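You operate a simulated robot arm through the tools that you are given. There is no shell and no other tool. Be economical: measure what you need, move in short steps, check, and stop when the job is done.

The job below is to be done with a simulated robot arm. You get a single attempt, and the scene is never put back.

TASK
The generator has stalled: get it running again at the cabinet panel with the air and charge circuits on.
Fine: both breakers off, press stop once to clear the fault, press start once without choke, wait for READY, then air on first; leave it running.
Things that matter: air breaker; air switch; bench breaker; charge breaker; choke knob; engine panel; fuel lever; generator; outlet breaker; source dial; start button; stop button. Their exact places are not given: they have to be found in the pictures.

It is judged by the outcome, as a careful person would: the job done as asked, and still so three seconds after it is handed in. It fails if anything else is knocked over, pushed out of place, dropped, spilled or broken.

THE ROBOT
A 7-joint arm with a two-finger parallel gripper on a trunk, on a base that drives. Base frame: it is fixed to the floor where the robot stands at the start and does not move with it; the origin is under the middle of the robot, x ahead of it, y to its left, z up. Lengths are in mm, angles in degrees, forces in N, time in s.
With the tool pointing down near the work surface it reaches from about 100 to 880 mm from the robot's upright axis, wherever it stands. Its first joint turns from -166.0 to 166.0 degrees. Places, roughly: air breaker [800, 300, 600]; air switch [1200, 100, 500]; bench breaker [800, 300, 700]; charge breaker [800, 300, 600]; choke knob [1200, 100, 800]; engine panel [1100, 200, 900]; fuel lever [1000, 200, 700]; generator [1100, 500, 500]; outlet breaker [800, 300, 500]; source dial [800, 300, 800]; start button [1000, 200, 800]; stop button [1100, 200, 800]. Payload 3.91 kg.
Tool frame: the origin (TCP) lies between the finger pads and is the grasp point; the fingertips stand 30 mm ahead of it; z points along the fingers, y is the line along which they close. Largest opening 110 mm; finger width 20, thickness 10; the body of the gripper, 48 by 112 mm, starts 55 mm behind the TCP.
Orientation is that of the tool frame in the base frame, as [roll, pitch, yaw] about the fixed x, y, z axes, in that order (R = Rz(yaw) Ry(pitch) Rx(roll)). With the fingers straight down and closing along the base's y, the tool's x points along the base's -x, its y along +y and its z along -z.

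THE INTERFACE
- The arm moves only by the tool send_rows. Its argument "motion" is a list of rows, each a list of 3 entries, a list of its own where there are three numbers: the shift along the tool's x, y, z in mm, then the turn, a rotation vector about the tool's x, y, z in degrees, then the opening, from 0 (shut) to 1 (fully open). In form: [[[tx, ty, tz], [rx, ry, rz], jaw], ...]. A call has 1 to 20 rows; each row shifts and turns the commanded pose from where the row before left it, along the tool's axes as they then stand. A row lasts 0.2 s, in which the tool goes at most 50 mm and 8.6 degrees; a call with a longer step from one row to the next is refused whole, and so is a gripper value outside its range. Where a pose cannot be reached the arm comes as near as it can. A force on the tool above 60 N (or 10 N above the force at the start of the call, whichever is more), or a blocked arm, ends the call early, and 0.2 s more pass. The fingers move at their own pace (about 72 mm/s each) and stop on an object; they squeeze with about 23 N. The grip force told is the motor's: it shows also when the fingers shut on nothing. Time passes only in rows, and 0.2 s behind the last, so rows that do not move let the fingers close. The reply holds the time, the measured pose of the TCP, the force on the tool along the base axes, the opening and the grip force, in the units named above and with some noise, with the torque about the TCP (base axes, N m) and any sound that the robot's microphone picked up, and new pictures: "show" is both (left out), scene, wrist or none.
- Cameras (640 x 400 px; columns grow to the right, rows downward): "scene" is now at [266.1, 11.4, 1421.9]; the picture's right is [0.16, -0.99, 0.00], its down [-0.69, -0.11, -0.72] and it looks along [0.71, 0.11, -0.70] (base axes); focal length 270 px, centre (320, 200). "wrist" rides on the gripper at [72, 17, -103] in the tool frame; the picture's right is [-0.23, 0.97, 0.00], its down [-0.76, -0.18, -0.62] and it looks along [-0.61, -0.14, 0.78] (tool axes); focal length 222 px, centre (320, 200).
- move_column(by): slides the trunk up (or, below 0, down) by that many mm; the arm and the scene camera ride with it, the base frame stays. It gives what a move gives, with no picture.
- drive_base(legs): drives the robot by 1 to 6 legs, each [ahead, left, turn to the left] in mm, mm and degrees, along the robot's own axes; the way and the turn of a leg run together, so that a leg with both is an arc; at most 1500 mm and 180 degrees a leg. The arm and the cameras ride along, it lands a little off, and it stops where it bumps. It gives what a move gives, and a new picture of the scene camera.
- turn_head(pan, tilt): turns the head with the scene camera to pan (to the left, within 86 degrees either way) and tilt (down, from -29 to 69), counted from straight ahead of the robot. It gives what a move gives, and a new picture of the scene camera.
- pixel_to_xyz(camera, pixels): there is no depth. For up to 12 entries [column, row, z] of the newest picture of that camera ("zoom" is the newest enlarged one), the place [x, y] in the base frame at which the ray of that pixel passes the height z, good to about 2 mm, but the place of the scene camera against the robot may be out by one fixed shift of up to 25 mm in any direction. It takes no simulated time.
- enlarge(camera, box): a new picture of the part [left, top, right, bottom] of that camera's present view, enlarged. It takes no simulated time.
- finish_job(): hands the job in; it is judged then, once.

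Keep the steps short. Do not move on a guess: measure, check each grasp and each placing, and mend mistakes. In all there are 80 turns and 260 pictures (those below and enlarged ones count). Leave the gripper open and the arm clear of the work at the hand-in unless told otherwise, and finish with a single line.

The tools are called after "Request:" by a JSON object that holds its "op" and its "data". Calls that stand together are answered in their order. send_rows: Moves the arm, as the interface text tells. Its arguments: {"type":"object","properties":{"motion":{"type":"array"},"show":{"type":"string","enum":["both","scene","wrist","none"]}},"required":["motion"]} The other tools are called the same way: move_column (by) slides the trunk up or down; drive_base (legs) drives the base; turn_head (pan, tilt) turns the head that bears the scene camera; pixel_to_xyz (camera, pixels) gives the place at which the rays of pixels pass given heights; enlarge (camera, box) takes an enlarged picture of a part of a camera's view; finish_job () hands the job in.

At the start:

```text
time_s: 0.0
position: [653.6, -132.8, 1021.5]
orientation: [179.9, -0.1, -180.0]
ft_force: [0.2, 0.0, 0.0]
ft_torque: [-0.02, -0.01, -0.01]
opening: 110.0
grip_force: 0.0
trunk travel left (down, up): [-625.0, 57.0]
robot x, y, heading: [1.7, -0.6, -0.2]
head pan, tilt: [8.9, 44.3]
```

scene: 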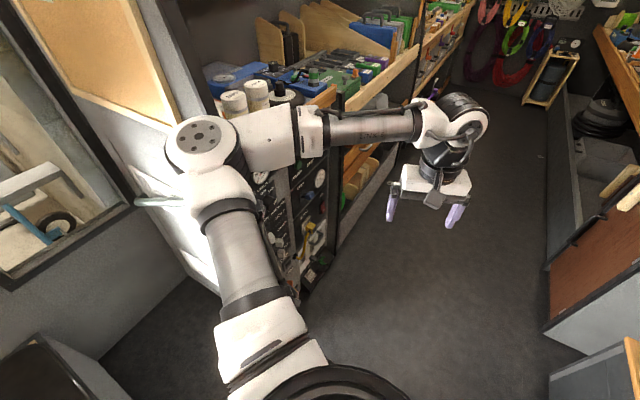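
wrist: 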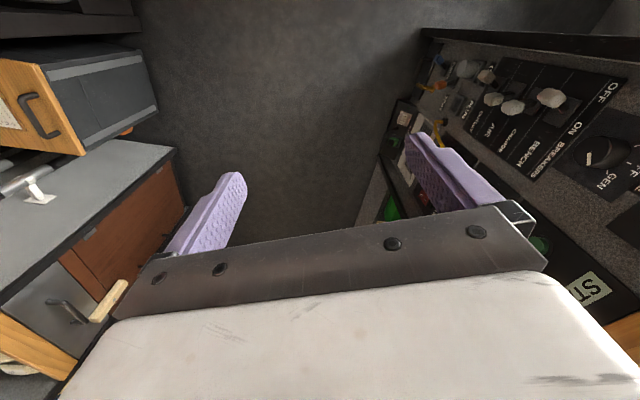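

The panel is on the left, partly hidden by the arm. I'll enlarge both views to read it.

Request:
{"op": "enlarge", "data": {"camera": "wrist", "box": [370, 20, 640, 320]}}

Request:
{"op": "enlarge", "data": {"camera": "scene", "box": [200, 60, 400, 320]}}

```text
1.33 times, centred on (505, 170) of wrist
```

zoom: 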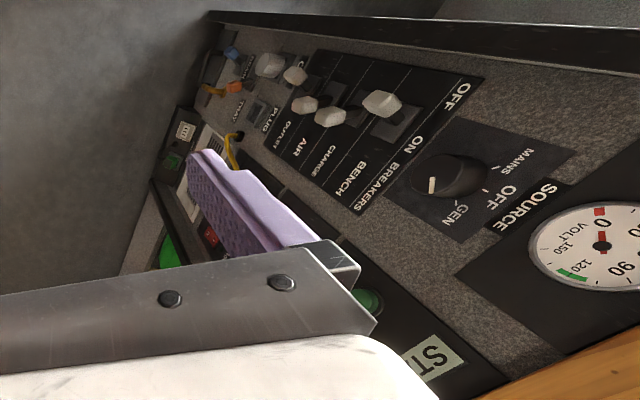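

```text
1.54 times, centred on (300, 190) of scene
```

zoom: 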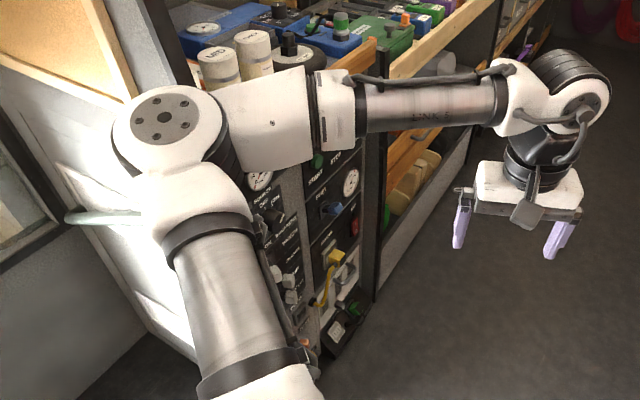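

The wrist view shows the breakers and source dial. I'll measure rough places of the panel parts and the free floor.

Request:
{"op": "pixel_to_xyz", "data": {"camera": "wrist", "pixels": [[603, 151, 800], [551, 98, 700], [551, 98, 660], [512, 107, 640], [493, 99, 600], [468, 68, 500], [575, 250, 800], [395, 125, 300], [180, 150, 500], [420, 30, 500]]}}

Request:
{"op": "pixel_to_xyz", "data": {"camera": "scene", "pixels": [[545, 330, 0], [545, 270, 0], [550, 130, 0], [335, 245, 0], [300, 305, 0], [415, 100, 0], [190, 280, 0], [100, 358, 0], [550, 375, 0]]}}

Request:
{"op": "turn_head", "data": {"pan": -40, "tilt": 40}}

```text
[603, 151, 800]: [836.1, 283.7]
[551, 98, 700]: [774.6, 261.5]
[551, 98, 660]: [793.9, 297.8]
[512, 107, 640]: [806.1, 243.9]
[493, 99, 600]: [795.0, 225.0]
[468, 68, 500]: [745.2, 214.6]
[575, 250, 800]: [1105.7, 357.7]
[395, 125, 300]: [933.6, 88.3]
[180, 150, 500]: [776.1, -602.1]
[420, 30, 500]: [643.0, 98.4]
```

```text
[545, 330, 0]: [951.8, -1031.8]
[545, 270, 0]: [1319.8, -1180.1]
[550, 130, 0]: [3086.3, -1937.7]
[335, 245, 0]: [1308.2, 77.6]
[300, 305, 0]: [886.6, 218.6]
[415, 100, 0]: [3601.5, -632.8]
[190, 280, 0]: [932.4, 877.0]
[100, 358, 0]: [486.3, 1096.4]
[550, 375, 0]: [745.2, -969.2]
```

```text
time_s: 1.2
position: [653.3, -133.4, 1021.0]
orientation: [179.9, 0.0, 180.0]
ft_force: [0.0, 0.1, 0.3]
ft_torque: [0.0, 0.02, 0.02]
opening: 110.1
grip_force: 0.0
trunk travel left (down, up): [-625.0, 57.0]
robot x, y, heading: [-2.2, 3.3, 0.0]
head pan, tilt: [-40.0, 40.0]
```

scene: 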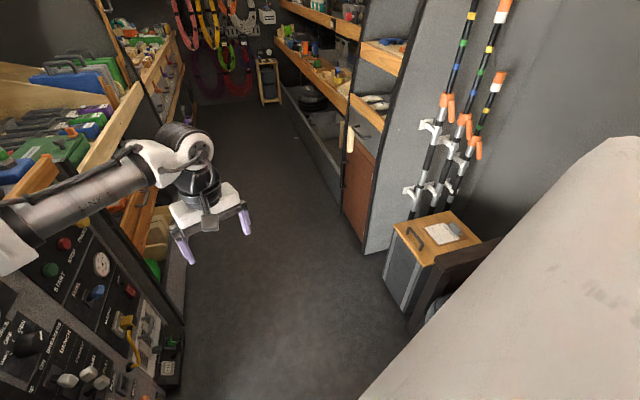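

Request:
{"op": "pixel_to_xyz", "data": {"camera": "scene", "pixels": [[388, 275, 0], [408, 315, 0], [365, 250, 0], [345, 200, 0], [184, 325, 0], [165, 385, 0]]}}

Request:
{"op": "turn_head", "data": {"pan": -12, "tilt": 55}}

```text
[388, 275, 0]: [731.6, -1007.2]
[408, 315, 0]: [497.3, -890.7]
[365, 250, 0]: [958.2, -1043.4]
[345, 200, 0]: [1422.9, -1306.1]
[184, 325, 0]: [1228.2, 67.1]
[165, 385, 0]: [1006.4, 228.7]
```

```text
time_s: 2.1
position: [652.5, -133.8, 1022.2]
orientation: [179.9, 0.0, -179.9]
ft_force: [0.2, -1.0, -0.1]
ft_torque: [0.01, 0.01, -0.01]
opening: 110.0
grip_force: 0.0
trunk travel left (down, up): [-625.0, 57.0]
robot x, y, heading: [3.3, -2.4, 0.0]
head pan, tilt: [-12.0, 55.0]
```

scene: 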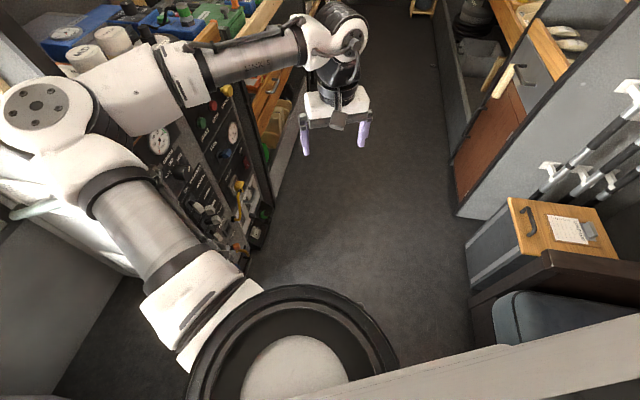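

The aisle is free from about y=0 to y=-900. I'll drive to about (550,-550) and turn left 60° to face the panel.

Request:
{"op": "drive_base", "data": {"legs": [[350, -550, 0], [0, 0, 30], [0, 0, 30]]}}

Request:
{"op": "turn_head", "data": {"pan": -10, "tilt": 45}}

```text
time_s: 4.9
position: [830.4, -410.4, 1022.2]
orientation: [-179.9, 0.0, 179.6]
ft_force: [-0.1, -0.6, 0.4]
ft_torque: [-0.03, 0.04, 0.0]
opening: 109.9
grip_force: 0.0
trunk travel left (down, up): [-625.0, 57.0]
robot x, y, heading: [176.3, -272.8, -0.3]
head pan, tilt: [-12.0, 55.0]
stopped in leg 1: the robot was blocked; the commanded pose is now the measured one
```

scene: 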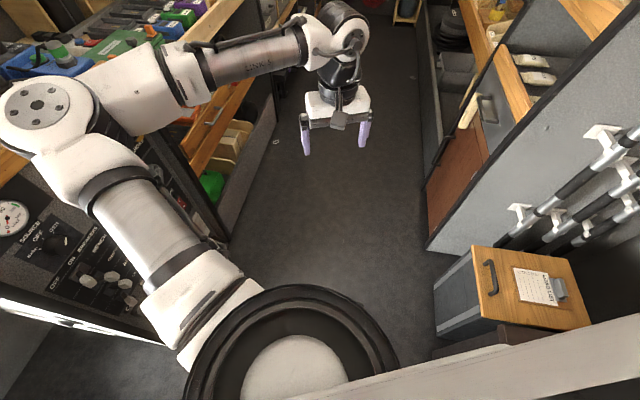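

```text
time_s: 5.6
position: [828.5, -412.3, 1021.0]
orientation: [-179.9, 0.0, 179.6]
ft_force: [0.1, -0.2, -0.1]
ft_torque: [-0.01, 0.01, 0.0]
opening: 110.3
grip_force: 0.1
trunk travel left (down, up): [-625.0, 57.0]
robot x, y, heading: [177.5, -272.6, -0.5]
head pan, tilt: [-10.0, 45.0]
```

scene: 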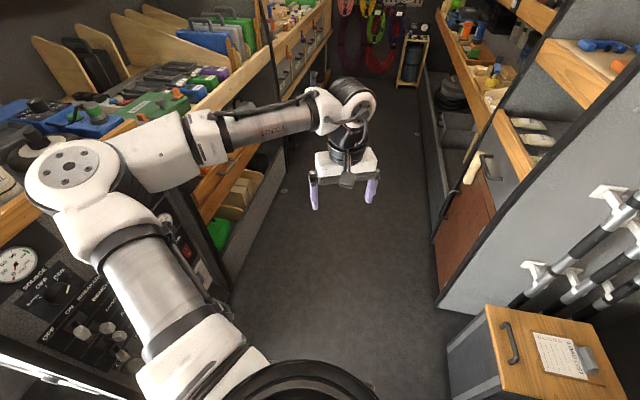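

Blocked on the right by the desk beside the start place. I'll go ahead first, then right.

Request:
{"op": "drive_base", "data": {"legs": [[0, 30, 0], [330, 0, 0], [0, -170, 0]]}}

```text
time_s: 9.9
position: [1156.4, -551.7, 1020.8]
orientation: [179.9, -0.1, 179.5]
ft_force: [0.4, -0.1, 0.0]
ft_torque: [0.03, 0.0, -0.02]
opening: 110.1
grip_force: 0.1
trunk travel left (down, up): [-625.0, 57.0]
robot x, y, heading: [503.3, -416.4, -0.3]
head pan, tilt: [-10.0, 45.0]
```

scene: 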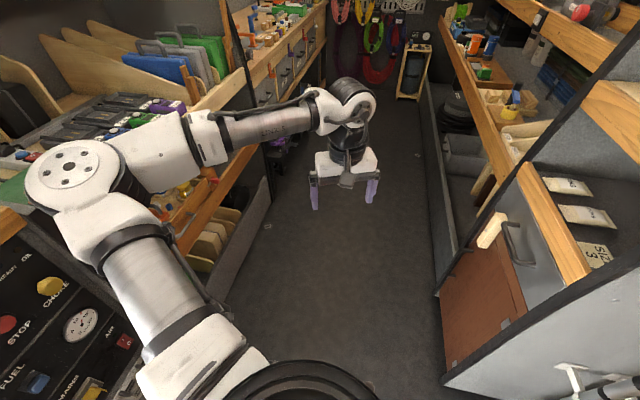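

Request:
{"op": "drive_base", "data": {"legs": [[-60, -30, 0], [0, 0, 25], [0, 0, 25]]}}

Request:
{"op": "turn_head", "data": {"pan": 20, "tilt": 40}}

```text
time_s: 11.1
position: [1115.9, -528.1, 1021.4]
orientation: [179.9, 0.0, -179.7]
ft_force: [-0.3, -0.2, 0.3]
ft_torque: [0.01, 0.02, -0.02]
opening: 110.0
grip_force: 0.0
trunk travel left (down, up): [-625.0, 57.0]
robot x, y, heading: [459.1, -396.7, 0.4]
head pan, tilt: [-10.0, 45.0]
stopped in leg 2: the robot was blocked; the commanded pose is now the measured one
```

scene: 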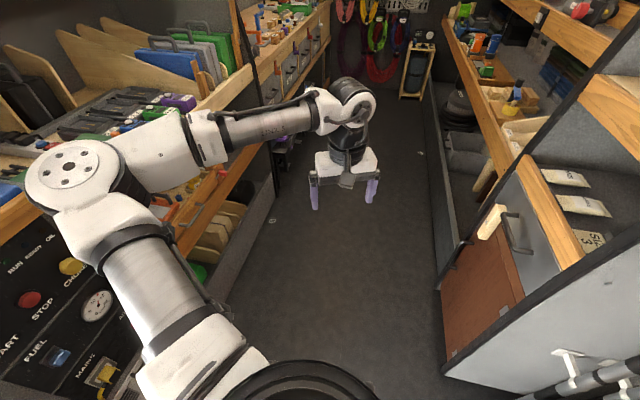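

```text
time_s: 12.1
position: [1114.4, -529.0, 1022.8]
orientation: [180.0, 0.1, -179.7]
ft_force: [0.4, 0.3, 0.3]
ft_torque: [0.01, -0.01, 0.0]
opening: 109.9
grip_force: 0.0
trunk travel left (down, up): [-625.0, 57.0]
robot x, y, heading: [463.1, -397.7, 0.4]
head pan, tilt: [20.0, 40.0]
```

scene: 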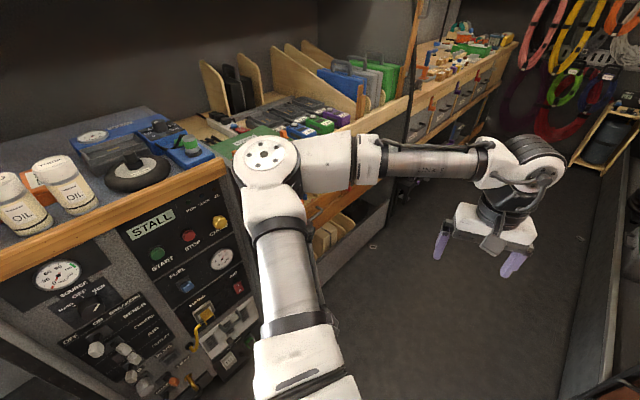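

Good view of the panel now, reading STALL. I'll enlarge it.

Request:
{"op": "enlarge", "data": {"camera": "scene", "box": [0, 180, 260, 400]}}

Request:
{"op": "enlarge", "data": {"camera": "scene", "box": [30, 250, 180, 400]}}

Request:
{"op": "enlarge", "data": {"camera": "scene", "box": [110, 190, 260, 320]}}

```text
1.82 times, centred on (130, 290) of scene
```

zoom: 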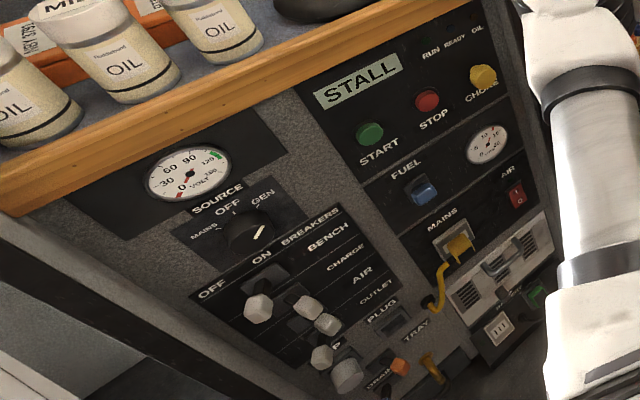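

```text
2.67 times, centred on (105, 325) of scene
```

zoom: 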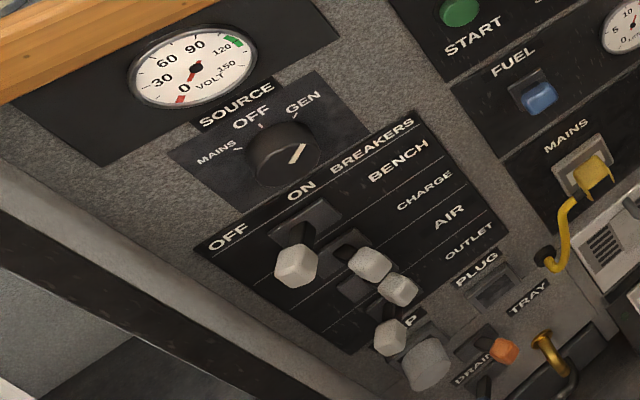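

```text
3.08 times, centred on (185, 255) of scene
```

zoom: 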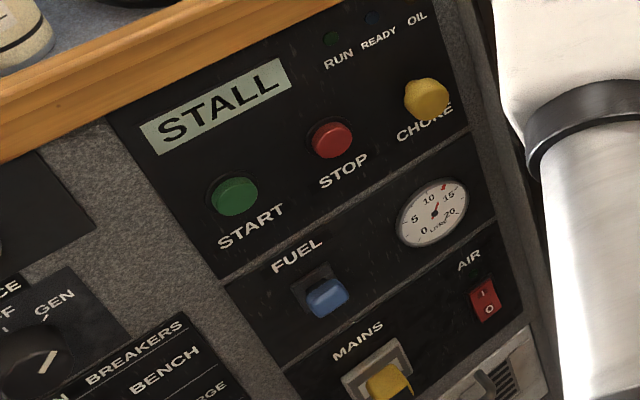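

Read: bench OFF, charge ON, air ON, outlet apparently OFF, dial toward GEN. Next I retract the hand 250 mm, then step the base ahead and turn it.

Request:
{"op": "send_rows", "data": {"motion": [[[40, 0, 0], [0, 0, 0], 0.5], [[45, 0, 0], [0, 0, 0], 0], [[45, 0, 0], [0, 0, 0], 0], [[45, 0, 0], [0, 0, 0], 0], [[40, 0, 0], [0, 0, 0], 0], [[25, 0, 0], [0, 0, 0], 0]], "show": "none"}}

Request:
{"op": "drive_base", "data": {"legs": [[110, 30, 0], [0, 0, 25], [0, 0, 27]]}}

```text
time_s: 13.5
position: [892.5, -544.6, 1033.8]
orientation: [-180.0, -0.1, -179.7]
ft_force: [-0.6, 0.0, 1.0]
ft_torque: [0.01, 0.03, -0.04]
opening: 0.0
grip_force: 22.7
out of reach, approached as far as the arm can: row 5, 6
trunk travel left (down, up): [-625.0, 57.0]
robot x, y, heading: [462.4, -398.4, 0.5]
head pan, tilt: [20.0, 40.0]
```

```text
time_s: 17.4
position: [951.6, -115.0, 1034.8]
orientation: [180.0, 0.0, -127.5]
ft_force: [-0.4, -0.3, 0.0]
ft_torque: [-0.01, -0.01, 0.0]
opening: 0.0
grip_force: 22.7
trunk travel left (down, up): [-625.0, 57.0]
robot x, y, heading: [572.9, -364.0, 52.4]
head pan, tilt: [20.0, 40.0]
```

scene: 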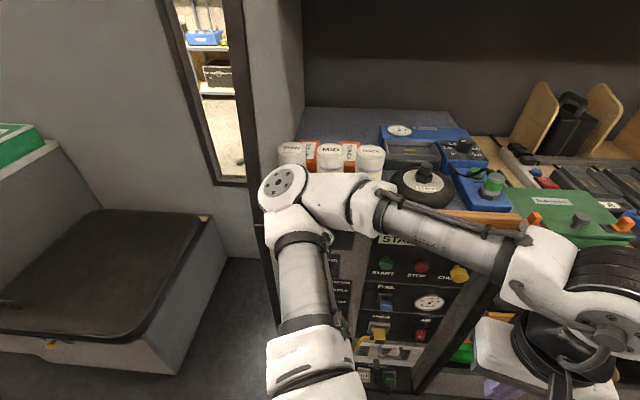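

Now facing the panel. I'll pitch the hand forward to horizontal while lowering and advancing a little.

Request:
{"op": "send_rows", "data": {"motion": [[[-9, 0, 18], [0, -8.2, 0], 0], [[-6.3, 0, 19.1], [0, -8.2, 0], 0], [[-3.5, 0, 19.8], [0, -8.2, 0], 0], [[-0.7, 0, 20.1], [0, -8.2, 0], 0], [[2.2, 0, 20], [0, -8.2, 0], 0], [[5, 0, 19.5], [0, -8.2, 0], 0], [[7.7, 0, 18.6], [0, -8.2, 0], 0], [[10.2, 0, 17.3], [0, -8.2, 0], 0], [[12.7, 0, 15.5], [0, -8.2, 0], 0], [[14.8, 0, 13.7], [0, -8.2, 0], 0], [[16.5, 0, 11.4], [0, -8, 0], 0]]}}

```text
time_s: 19.8
position: [1163.0, -5.8, 894.3]
orientation: [178.5, 89.0, -129.2]
ft_force: [0.8, -0.3, 0.3]
ft_torque: [-0.01, 0.01, 0.0]
opening: 0.1
grip_force: 23.1
out of reach, approached as far as the arm can: row 1, 2, 3, 4, 5, 6, 10, 11
trunk travel left (down, up): [-625.0, 57.0]
robot x, y, heading: [571.7, -368.7, 52.6]
head pan, tilt: [20.0, 40.0]
```

scene: 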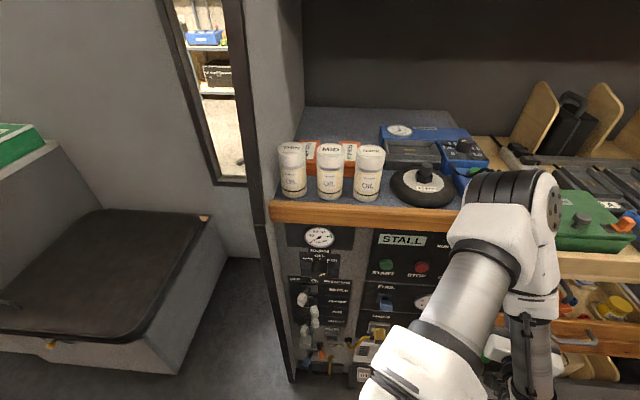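
wrist: 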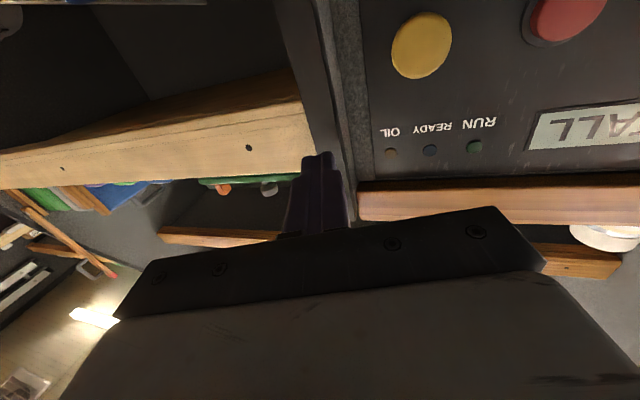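

The scene camera now sees the breakers. I'll zoom in and measure the panel's direction.

Request:
{"op": "pixel_to_xyz", "data": {"camera": "scene", "pixels": [[271, 222, 900], [440, 234, 900], [386, 265, 800], [421, 268, 800], [301, 297, 680], [313, 310, 640], [315, 322, 600], [305, 335, 560], [385, 303, 700], [319, 266, 800]]}}

Request:
{"op": "enlarge", "data": {"camera": "scene", "box": [270, 220, 390, 390]}}

Request:
{"op": "enlarge", "data": {"camera": "scene", "box": [280, 245, 360, 345]}}

Request:
{"op": "enlarge", "data": {"camera": "scene", "box": [360, 225, 450, 325]}}

```text
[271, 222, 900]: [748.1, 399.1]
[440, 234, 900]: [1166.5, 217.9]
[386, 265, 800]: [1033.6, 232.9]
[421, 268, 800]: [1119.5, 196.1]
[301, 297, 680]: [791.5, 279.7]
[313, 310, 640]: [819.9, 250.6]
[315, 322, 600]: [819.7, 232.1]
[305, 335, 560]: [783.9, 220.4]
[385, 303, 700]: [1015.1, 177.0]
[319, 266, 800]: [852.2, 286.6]
```

```text
2.35 times, centred on (330, 305) of scene
```

zoom: 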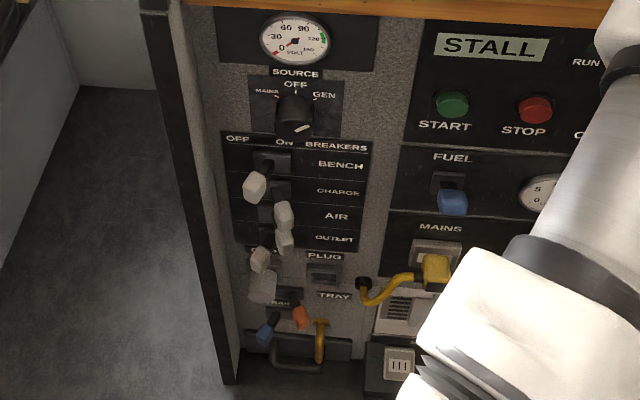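

```text
4.00 times, centred on (320, 295) of scene
```

zoom: 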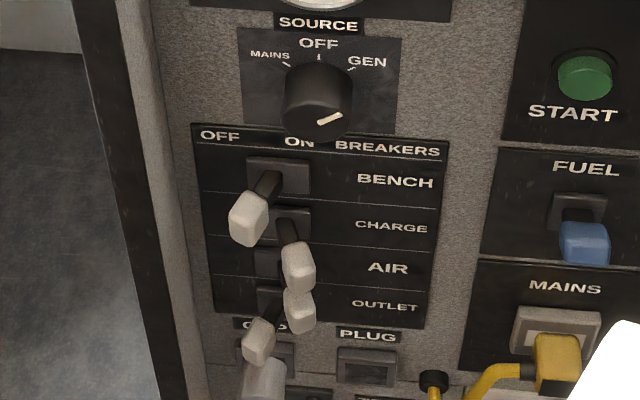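

```text
4.00 times, centred on (405, 275) of scene
```

zoom: 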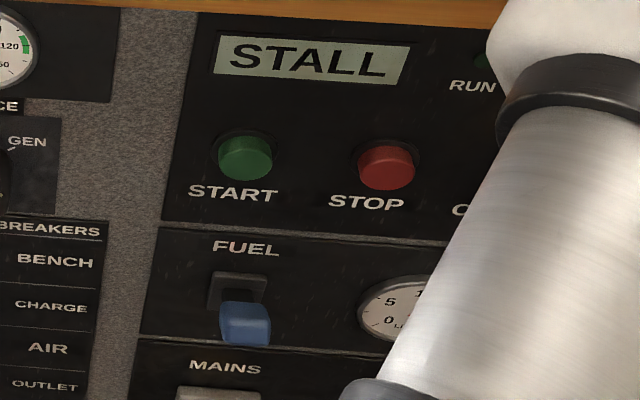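

Request:
{"op": "pixel_to_xyz", "data": {"camera": "scene", "pixels": [[421, 266, 750], [421, 266, 800], [421, 266, 850]]}}

Request:
{"op": "pixel_to_xyz", "data": {"camera": "wrist", "pixels": [[566, 15, 750], [566, 15, 800], [566, 15, 850], [421, 45, 800], [421, 45, 850]]}}

```text
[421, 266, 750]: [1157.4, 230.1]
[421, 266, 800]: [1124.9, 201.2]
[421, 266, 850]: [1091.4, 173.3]
```

```text
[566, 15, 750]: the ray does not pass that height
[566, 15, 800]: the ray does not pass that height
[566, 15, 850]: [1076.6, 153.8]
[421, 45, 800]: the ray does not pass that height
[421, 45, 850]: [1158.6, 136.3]
```

Panel normal heading is about 66.6°. I'll turn the hand left 14°, then shift left, back and down to bring START/STOP into the wrist view.

Request:
{"op": "send_rows", "data": {"motion": [[[0, 0, -20], [-7, 0, 0], 0], [[0, 0, -20], [-7, 0, 0], 0], [[20, 35, 0], [0, 0, 0], 0], [[20, 35, 0], [0, 0, 0], 0], [[0, 35, 0], [0, 0, 0], 0], [[0, 35, 0], [0, 0, 0], 0]]}}

```text
time_s: 21.2
position: [1108.6, 61.1, 937.0]
orientation: [175.2, 89.5, -118.2]
ft_force: [-0.4, -0.3, 0.3]
ft_torque: [0.02, 0.0, -0.01]
opening: 0.1
grip_force: 23.4
out of reach, approached as far as the arm can: row 1, 2, 3, 4, 5, 6
trunk travel left (down, up): [-625.0, 57.0]
robot x, y, heading: [572.2, -367.6, 52.4]
head pan, tilt: [20.0, 40.0]
```

scene: 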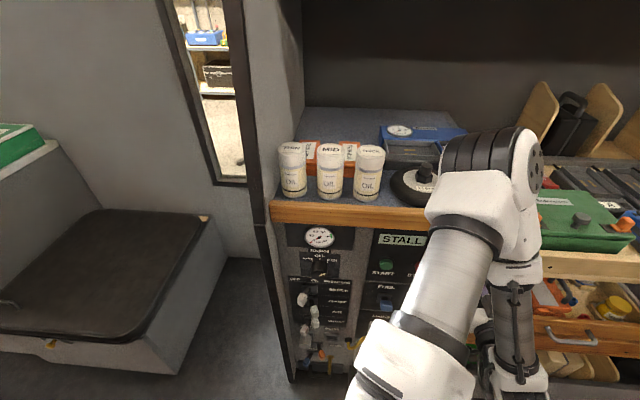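
wrist: 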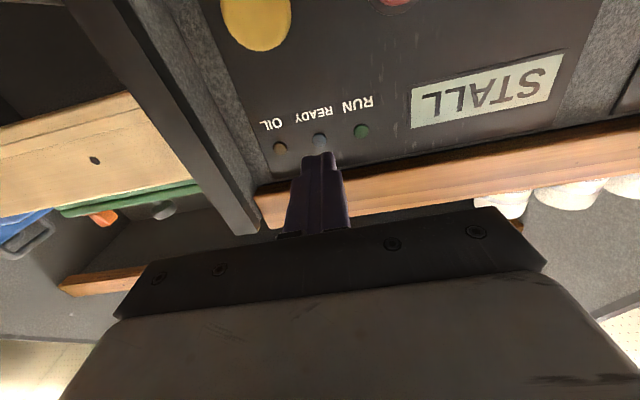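

The arm is folded too tight there. I'll shift the base back and right along the panel for more reach, and lower the trunk.

Request:
{"op": "drive_base", "data": {"legs": [[-30, -180, 0]]}}

Request:
{"op": "move_column", "data": {"by": -150}}

```text
time_s: 23.2
position: [1228.0, -71.0, 936.1]
orientation: [171.1, 89.7, -122.2]
ft_force: [-0.3, -0.2, -0.3]
ft_torque: [-0.04, 0.0, 0.01]
opening: 0.0
grip_force: 23.1
trunk travel left (down, up): [-625.0, 57.0]
robot x, y, heading: [694.5, -500.6, 52.8]
head pan, tilt: [20.0, 40.0]
```

scene: 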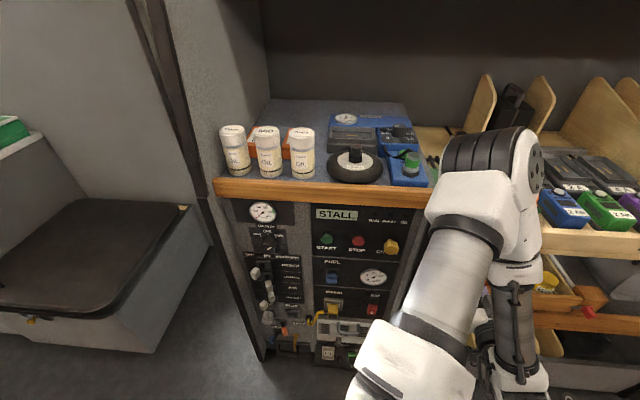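

```text
time_s: 24.9
position: [1227.8, -69.1, 786.8]
orientation: [174.0, 89.7, -119.3]
ft_force: [0.0, -0.1, 0.6]
ft_torque: [-0.05, -0.02, 0.0]
opening: 0.0
grip_force: 22.7
trunk travel left (down, up): [-475.0, 207.0]
robot x, y, heading: [696.7, -501.2, 52.7]
head pan, tilt: [20.0, 40.0]
```

Request:
{"op": "send_rows", "data": {"motion": [[[0, 35, 0], [0, 0, 0], 0], [[0, 35, 0], [0, 0, 0], 0], [[0, 35, 0], [0, 0, 0], 0], [[0, 35, 0], [0, 0, 0], 0]]}}

```text
time_s: 25.9
position: [1121.2, 5.3, 811.0]
orientation: [177.1, 89.3, -116.2]
ft_force: [-0.2, 0.2, 0.0]
ft_torque: [0.02, 0.0, -0.02]
opening: 0.1
grip_force: 23.1
out of reach, approached as far as the arm can: row 1, 2, 3, 4
trunk travel left (down, up): [-475.0, 207.0]
robot x, y, heading: [694.2, -497.8, 52.7]
head pan, tilt: [20.0, 40.0]
```

scene: 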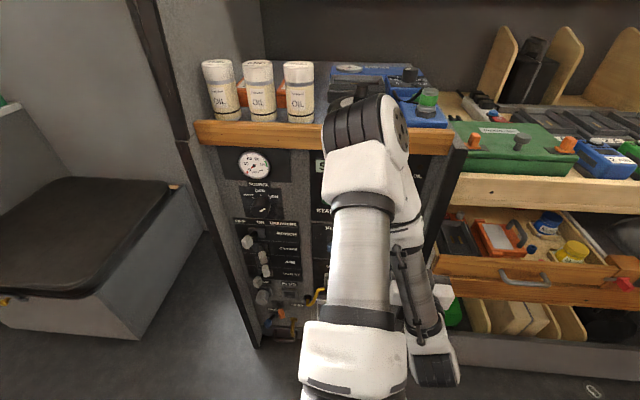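
wrist: 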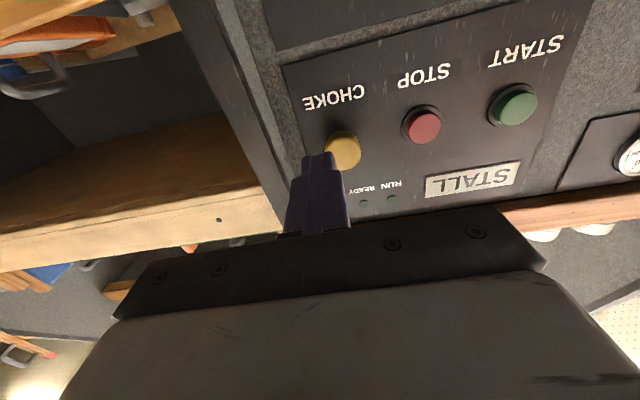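

STOP, START and CHOKE are visible in the wrist view. I'll lower the trunk further so the arm is less folded, and then check.

Request:
{"op": "move_column", "data": {"by": -220}}

Request:
{"op": "send_rows", "data": {"motion": [[[-35, 0, -5], [0, 0, 0], 0], [[-35, 20, -5], [0, 0, 0], 0], [[-35, 30, -5], [0, 0, 0], 0], [[-35, 30, 0], [0, 0, 0], 0], [[-35, 0, 0], [0, 0, 0], 0]]}}

```text
time_s: 28.3
position: [1121.5, 6.3, 591.7]
orientation: [175.9, 89.2, -117.4]
ft_force: [0.1, 0.4, -0.3]
ft_torque: [0.01, 0.0, -0.02]
opening: 0.0
grip_force: 22.7
trunk travel left (down, up): [-255.0, 427.0]
robot x, y, heading: [696.1, -498.9, 52.7]
head pan, tilt: [20.0, 40.0]
```

```text
time_s: 29.7
position: [1113.6, 73.4, 777.9]
orientation: [53.2, 81.0, 120.0]
ft_force: [-0.8, 1.0, 0.0]
ft_torque: [-0.02, 0.05, 0.04]
opening: 0.0
grip_force: 23.2
out of reach, approached as far as the arm can: row 1, 2, 3, 4
trunk travel left (down, up): [-255.0, 427.0]
robot x, y, heading: [694.8, -498.0, 52.5]
head pan, tilt: [20.0, 40.0]
stopped in row 5: the arm was blocked; the commanded pose is now the measured one
```

scene: 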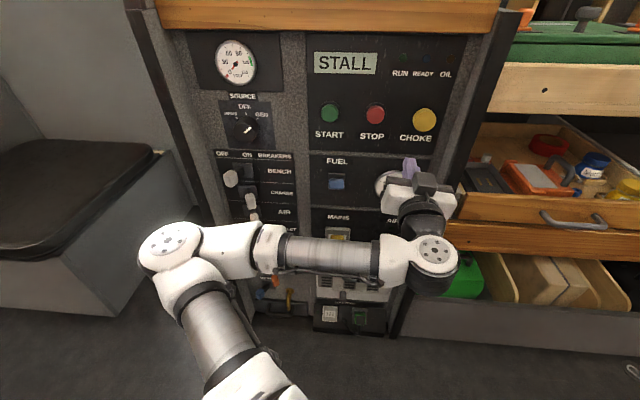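
wrist: 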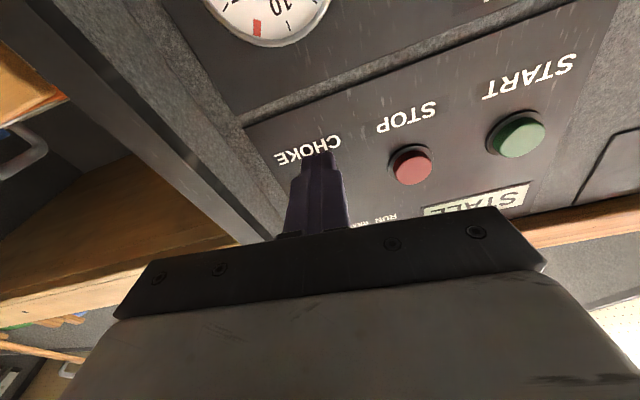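

The arm swung to another posture and stopped; I need to see whether the elbow touches anything.

Request:
{"op": "enlarge", "data": {"camera": "scene", "box": [130, 140, 480, 350]}}

Request:
{"op": "pixel_to_xyz", "data": {"camera": "scene", "pixels": [[170, 245, 800], [170, 245, 700], [270, 250, 700], [270, 250, 600], [432, 250, 700], [330, 113, 800], [375, 113, 800], [410, 165, 778], [250, 205, 650], [250, 205, 600]]}}

Request:
{"op": "pixel_to_xyz", "data": {"camera": "wrist", "pixels": [[411, 165, 800], [411, 165, 830], [516, 135, 800], [516, 135, 830], [411, 165, 860], [516, 135, 860]]}}

```text
1.83 times, centred on (305, 245) of scene
```

zoom: 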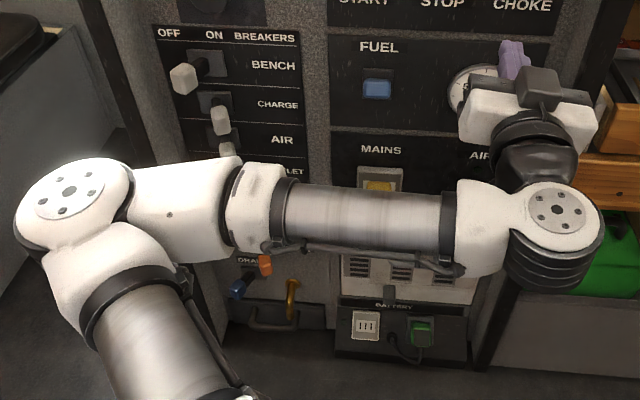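

```text
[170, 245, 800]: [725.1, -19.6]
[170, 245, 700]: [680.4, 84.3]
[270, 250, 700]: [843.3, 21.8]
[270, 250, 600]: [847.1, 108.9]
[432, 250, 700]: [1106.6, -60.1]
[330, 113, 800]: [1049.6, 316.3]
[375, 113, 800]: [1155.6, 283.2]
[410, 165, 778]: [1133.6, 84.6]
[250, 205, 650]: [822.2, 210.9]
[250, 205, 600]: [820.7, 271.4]
```

```text
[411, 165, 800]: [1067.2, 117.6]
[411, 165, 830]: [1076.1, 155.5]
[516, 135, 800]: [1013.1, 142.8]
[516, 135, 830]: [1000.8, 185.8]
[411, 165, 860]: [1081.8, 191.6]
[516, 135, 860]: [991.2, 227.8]
```

Request:
{"op": "pixel_to_xyz", "data": {"camera": "scene", "pixels": [[411, 161, 781], [375, 113, 840], [375, 113, 860], [375, 113, 880], [330, 113, 840], [330, 113, 860], [330, 113, 880], [232, 180, 700], [250, 202, 660], [254, 215, 620]]}}

Request:
{"op": "pixel_to_xyz", "data": {"camera": "wrist", "pixels": [[411, 165, 840], [411, 165, 860], [411, 165, 880], [516, 135, 840], [516, 135, 860], [516, 135, 880]]}}

```text
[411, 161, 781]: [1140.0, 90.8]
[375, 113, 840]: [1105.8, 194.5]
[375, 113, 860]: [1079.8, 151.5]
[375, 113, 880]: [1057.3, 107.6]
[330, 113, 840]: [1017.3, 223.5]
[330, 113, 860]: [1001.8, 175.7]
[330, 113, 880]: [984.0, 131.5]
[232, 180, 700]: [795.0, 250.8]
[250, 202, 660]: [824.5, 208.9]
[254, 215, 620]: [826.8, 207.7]
```

```text
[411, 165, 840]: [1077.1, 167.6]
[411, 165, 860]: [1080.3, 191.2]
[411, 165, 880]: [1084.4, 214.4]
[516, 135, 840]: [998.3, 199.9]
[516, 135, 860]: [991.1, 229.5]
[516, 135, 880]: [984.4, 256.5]
```

STOP is at about (1078,180,851) and START at about (995,213,849). First come the breakers: I'll level the hand, pull back and slide left and down toward them.

Request:
{"op": "send_rows", "data": {"motion": [[[0, 0, -30], [0, 5.4, 0], 0], [[0, 0, -30], [0, 0, 0], 0], [[15, 40, 0], [0, 0, 0], 0], [[15, 40, 0], [0, 0, 0], 0], [[15, 40, 0], [0, 0, 0], 0], [[15, 40, 0], [0, 0, 0], 0]]}}

```text
time_s: 31.1
position: [995.4, 146.8, 744.4]
orientation: [91.0, 82.9, 158.1]
ft_force: [1.3, -1.5, 0.3]
ft_torque: [0.01, -0.02, 0.03]
opening: 0.0
grip_force: 23.0
out of reach, approached as far as the arm can: row 1, 2, 3, 4, 5
trunk travel left (down, up): [-255.0, 427.0]
robot x, y, heading: [695.8, -503.0, 52.9]
head pan, tilt: [20.0, 40.0]
```

scene: 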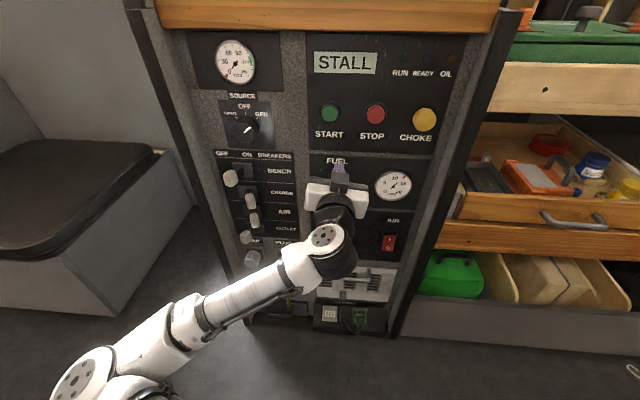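
wrist: 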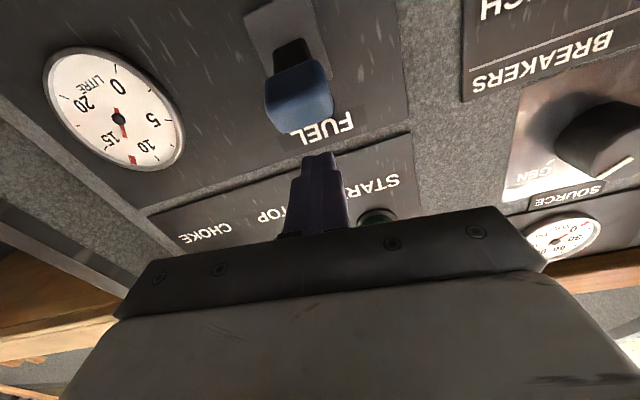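

The tip is near the fuel lever, so I back straight off first and check.

Request:
{"op": "send_rows", "data": {"motion": [[[0, 0, -30], [0, 0, 0], 0], [[0, 0, -30], [0, 0, 0], 0], [[0, 0, -20], [0, 0, 0], 0]]}}

```text
time_s: 31.9
position: [986.2, 145.4, 746.9]
orientation: [91.2, 82.8, 158.2]
ft_force: [0.0, 0.5, 0.2]
ft_torque: [0.02, -0.02, -0.03]
opening: 0.2
grip_force: 23.3
out of reach, approached as far as the arm can: row 1, 2, 3
trunk travel left (down, up): [-255.0, 427.0]
robot x, y, heading: [695.8, -500.4, 53.0]
head pan, tilt: [20.0, 40.0]
```

scene: 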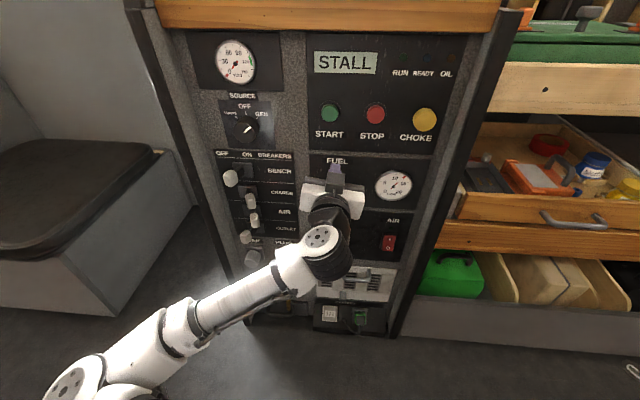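
wrist: 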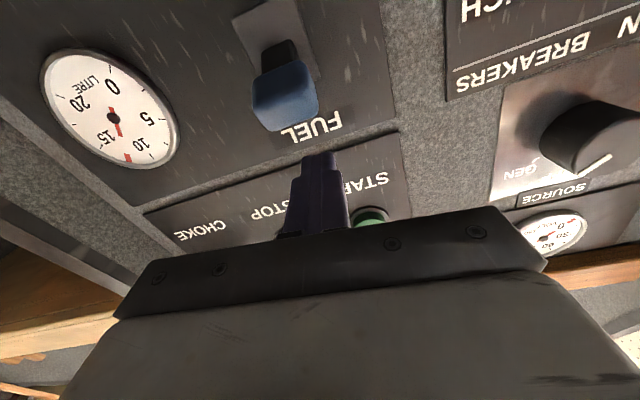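

The arm won't retract here, so I'll back the base along the panel normal.

Request:
{"op": "drive_base", "data": {"legs": [[-100, -24, 0]]}}

```text
time_s: 32.9
position: [973.6, 102.9, 747.9]
orientation: [89.8, 82.8, 156.7]
ft_force: [0.0, -1.0, -0.1]
ft_torque: [0.0, 0.01, -0.01]
opening: 0.0
grip_force: 23.1
trunk travel left (down, up): [-255.0, 427.0]
robot x, y, heading: [678.5, -539.8, 52.4]
head pan, tilt: [20.0, 40.0]
stopped in leg 1: the robot was blocked; the commanded pose is now the measured one
```

scene: 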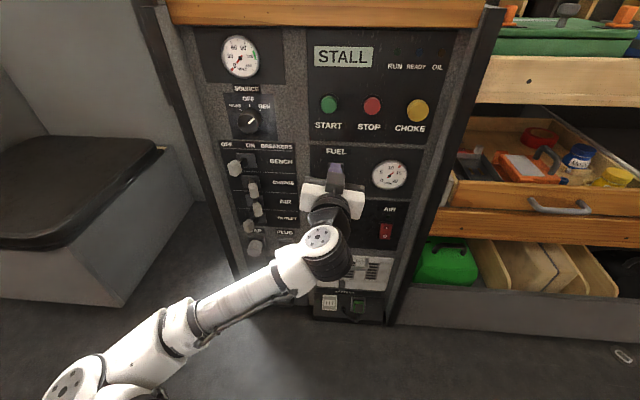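

Request:
{"op": "send_rows", "data": {"motion": [[[0, 35, -5], [0, 0, 0], 0], [[0, 35, -5], [0, 0, 0], 0], [[0, 35, 0], [0, 0, 0], 0], [[5, 35, 0], [0, 0, 0], 0], [[10, 20, 0], [0, 0, 0], 0]]}}

Request:
{"op": "pixel_to_xyz", "data": {"camera": "scene", "pixels": [[253, 189, 680], [253, 189, 660], [257, 209, 640], [257, 209, 620], [235, 167, 720], [235, 167, 700]]}}

```text
time_s: 33.9
position: [893.3, 134.6, 789.3]
orientation: [90.1, 72.3, 152.1]
ft_force: [1.2, -0.3, -0.3]
ft_torque: [0.02, -0.02, 0.0]
opening: 0.0
grip_force: 22.5
trunk travel left (down, up): [-255.0, 427.0]
robot x, y, heading: [679.1, -541.6, 52.5]
head pan, tilt: [20.0, 40.0]
stopped in row 4: the arm was blocked; the commanded pose is now the measured one
```

scene: 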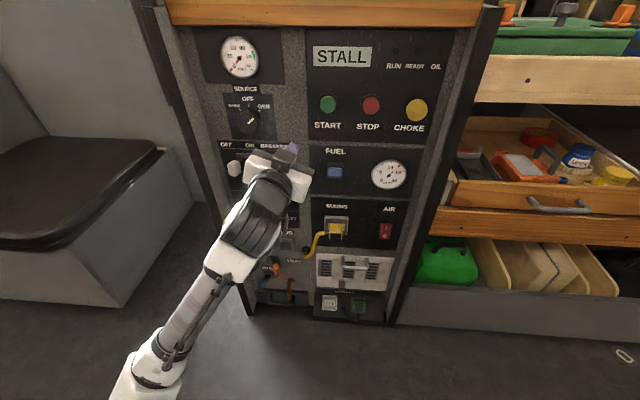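
wrist: 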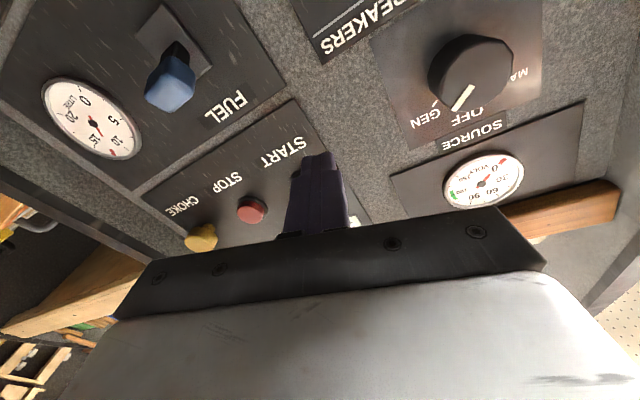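

```text
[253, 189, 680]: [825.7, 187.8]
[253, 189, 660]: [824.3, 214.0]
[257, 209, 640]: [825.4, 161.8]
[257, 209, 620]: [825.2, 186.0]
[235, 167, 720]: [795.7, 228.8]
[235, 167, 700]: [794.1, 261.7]
```

The wrist nears a joint limit. For a closed-finger poke the roll doesn't matter, so I roll the tool a bit further the way it yielded, and square it to the panel.

Request:
{"op": "send_rows", "data": {"motion": [[[0, 0, 0], [0, 0, 8], 0], [[0, 0, 0], [0, 0, 8], 0], [[0, 0, 0], [0, 0, 8], 0], [[0, 0, 0], [0, 0, 8], 0], [[0, 0, 0], [0, 0, 8], 0]]}}

```text
time_s: 35.1
position: [894.4, 136.3, 790.3]
orientation: [90.0, 32.5, 152.0]
ft_force: [-0.3, -0.7, 0.3]
ft_torque: [0.0, 0.05, 0.03]
opening: 0.0
grip_force: 23.0
trunk travel left (down, up): [-255.0, 427.0]
robot x, y, heading: [675.7, -536.9, 52.5]
head pan, tilt: [20.0, 40.0]
```

scene: 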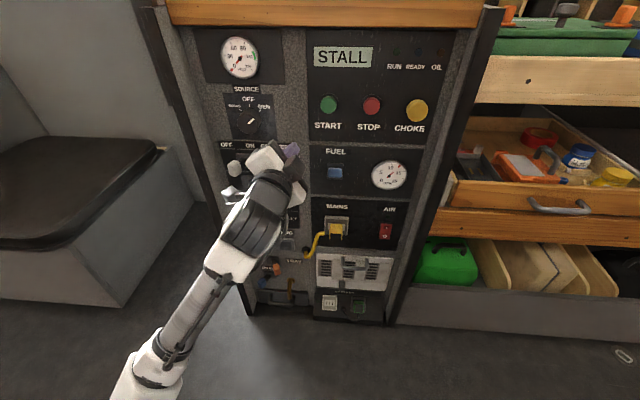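
wrist: 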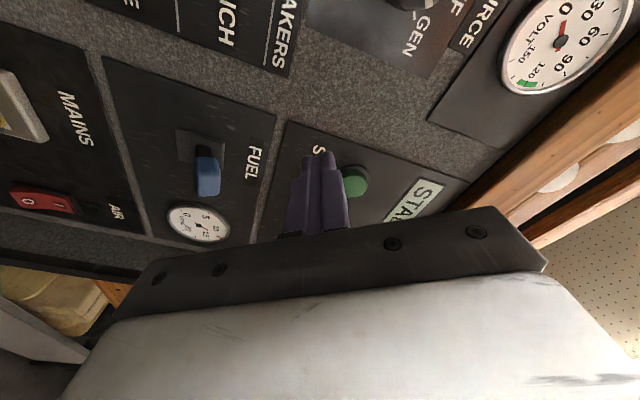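

Request:
{"op": "send_rows", "data": {"motion": [[[0, 0, 0], [0, 0, 8], 0], [[0, 0, 0], [0, 0, 8], 0], [[0, 0, 0], [0, 0, 8], 0], [[0, 0, 0], [0, 0, 8.5], 0], [[0, 0, -5], [0, 4.6, 0], 0], [[10, -30, 0], [0, 0, 0], 0], [[10, -30, 0], [0, 0, 0], 0], [[10, -30, 0], [0, 0, 0], 0], [[0, -30, 0], [0, 0, 0], 0]]}}

```text
time_s: 36.8
position: [945.0, 123.5, 750.3]
orientation: [90.8, -11.6, 148.0]
ft_force: [0.7, 0.2, 1.0]
ft_torque: [-0.02, -0.02, -0.02]
opening: 0.1
grip_force: 22.9
trunk travel left (down, up): [-255.0, 427.0]
robot x, y, heading: [679.3, -537.3, 52.5]
head pan, tilt: [20.0, 40.0]
stopped in row 8: the arm was blocked; the commanded pose is now the measured one
```

scene: 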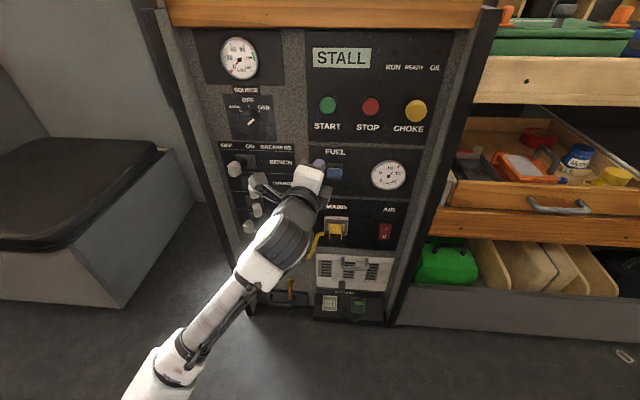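
wrist: 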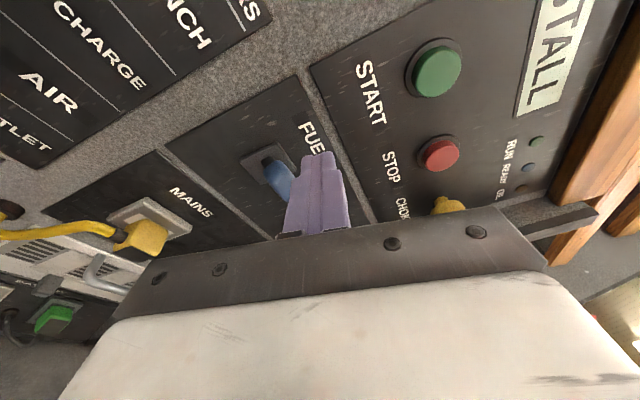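

The arm is against a limit on its left side. I'll turn the base left so that the breakers lie on its comfortable right-front side.

Request:
{"op": "drive_base", "data": {"legs": [[0, 0, 15], [0, 0, 17]]}}

```text
time_s: 39.1
position: [552.6, 165.2, 750.9]
orientation: [90.9, -11.5, 179.9]
ft_force: [-0.6, 0.7, -0.3]
ft_torque: [0.01, 0.03, -0.02]
opening: 0.0
grip_force: 23.0
trunk travel left (down, up): [-255.0, 427.0]
robot x, y, heading: [680.0, -538.4, 84.6]
head pan, tilt: [20.0, 40.0]
```

scene: 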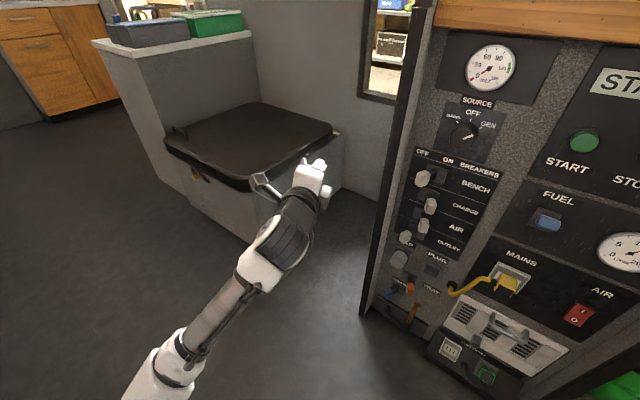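

Excellent view now. I'll square the hand to the panel and slide right to just right of the breaker handles, staying clear.

Request:
{"op": "send_rows", "data": {"motion": [[[0, 0, 0], [-1.2, -7.3, -3.9], 0], [[0, 0, 0], [-0.8, -7.4, -3.9], 0], [[0, 0, 0], [-0.3, -7.4, -3.9], 0], [[-40, 0, 8], [0, 0, 0], 0], [[-40, 0, 8], [0, 0, 0], 0], [[-40, 0, 8], [0, 0, 0], 0], [[-40, 0, 8], [0, 0, 0], 0], [[-40, 0, 8], [0, 0, 0], 0], [[-40, 0, 8], [0, 0, 0], 0], [[-40, 0, 8], [0, 0, 0], 0]]}}

```text
time_s: 41.3
position: [820.6, 159.3, 752.8]
orientation: [90.7, 0.7, 157.9]
ft_force: [-0.1, 0.1, 1.1]
ft_torque: [-0.01, 0.0, 0.0]
opening: 0.2
grip_force: 23.4
out of reach, approached as far as the arm can: row 7, 8, 9, 10
trunk travel left (down, up): [-255.0, 427.0]
robot x, y, heading: [684.2, -540.9, 84.5]
head pan, tilt: [20.0, 40.0]
```

scene: 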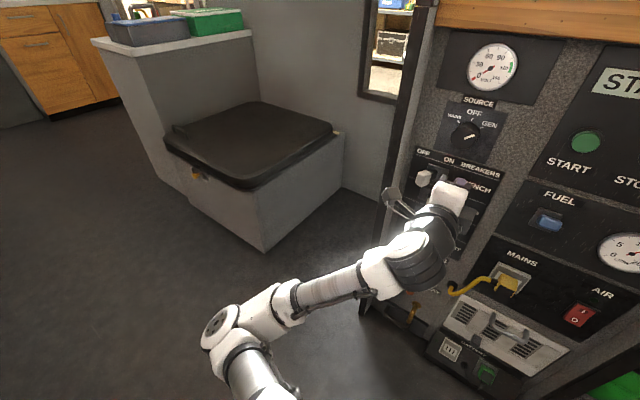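
wrist: 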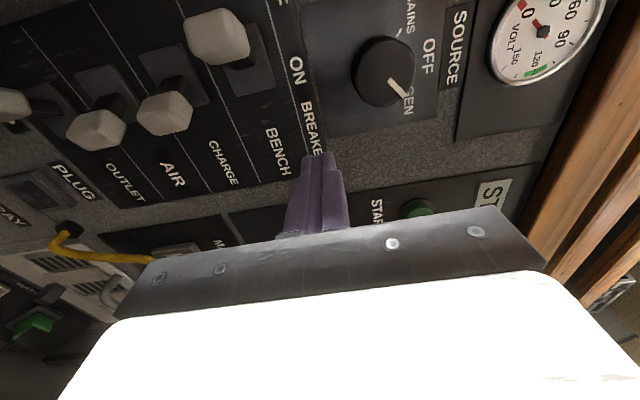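

Breakers are clear in the wrist view: CHARGE handle at (165,113), AIR at (97,130), both to the ON side. I'll measure them.

Request:
{"op": "pixel_to_xyz", "data": {"camera": "wrist", "pixels": [[165, 113, 680], [165, 113, 660], [97, 130, 640], [97, 130, 620], [97, 130, 600], [217, 35, 720], [217, 35, 700], [183, 80, 680], [183, 80, 660], [10, 105, 560]]}}

Request:
{"op": "pixel_to_xyz", "data": {"camera": "scene", "pixels": [[424, 178, 720], [424, 178, 700], [462, 183, 753], [462, 183, 740]]}}

Request:
{"op": "enlarge", "data": {"camera": "wrist", "box": [0, 0, 330, 240]}}

```text
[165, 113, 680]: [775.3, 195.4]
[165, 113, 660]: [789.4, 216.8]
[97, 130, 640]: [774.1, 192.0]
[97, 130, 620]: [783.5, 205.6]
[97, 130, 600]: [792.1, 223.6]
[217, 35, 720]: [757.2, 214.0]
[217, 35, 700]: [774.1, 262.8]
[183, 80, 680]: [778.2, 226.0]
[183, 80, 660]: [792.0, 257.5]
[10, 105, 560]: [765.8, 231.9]
```

```text
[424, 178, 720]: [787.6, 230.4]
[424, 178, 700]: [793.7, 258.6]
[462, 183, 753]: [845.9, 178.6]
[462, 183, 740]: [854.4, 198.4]
```

```text
1.67 times, centred on (165, 120) of wrist
```

zoom: 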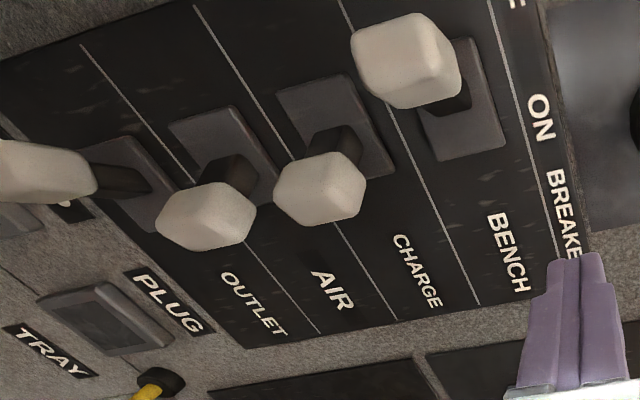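

Handles: charge at t≈642 (ON), z≈641; air z≈582; bench (OFF) t≈608, z≈699. I'll lower the tip to charge's height, right of its handle and still in front.

Request:
{"op": "send_rows", "data": {"motion": [[[15, 0, 25], [0, 0, 0], 0], [[15, 0, 25], [0, 0, 0], 0], [[0, -28, 0], [0, 0, 0], 0], [[0, -28, 0], [0, 0, 0], 0], [[0, -28, 0], [0, 0, 0], 0], [[0, -28, 0], [0, 0, 0], 0]]}}

```text
time_s: 42.9
position: [860.6, 205.9, 652.2]
orientation: [90.3, -4.0, 152.2]
ft_force: [-0.4, 0.0, -0.6]
ft_torque: [0.02, -0.03, -0.02]
opening: 0.0
grip_force: 22.5
trunk travel left (down, up): [-255.0, 427.0]
robot x, y, heading: [677.0, -540.1, 84.3]
head pan, tilt: [20.0, 40.0]
stopped in row 6: the arm was blocked; the commanded pose is now the measured one
```

scene: 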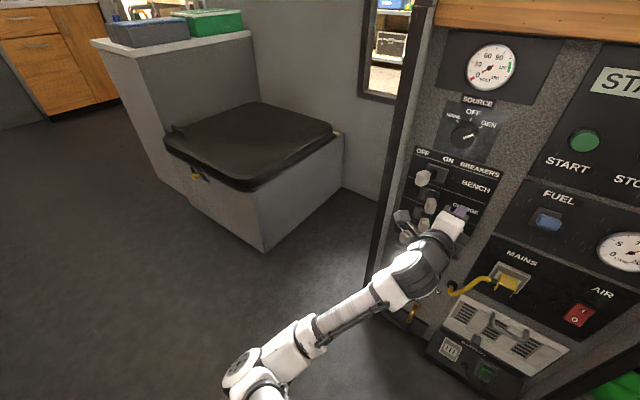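
wrist: 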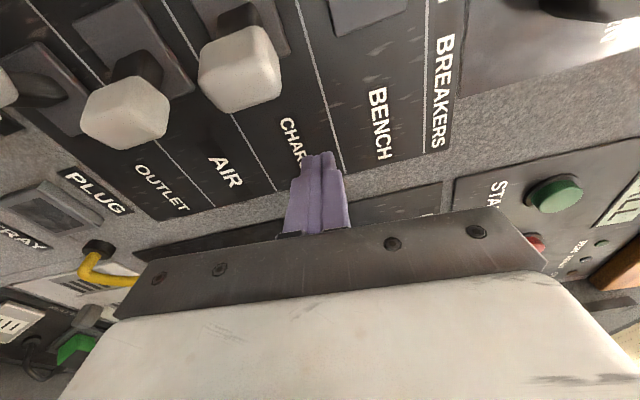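

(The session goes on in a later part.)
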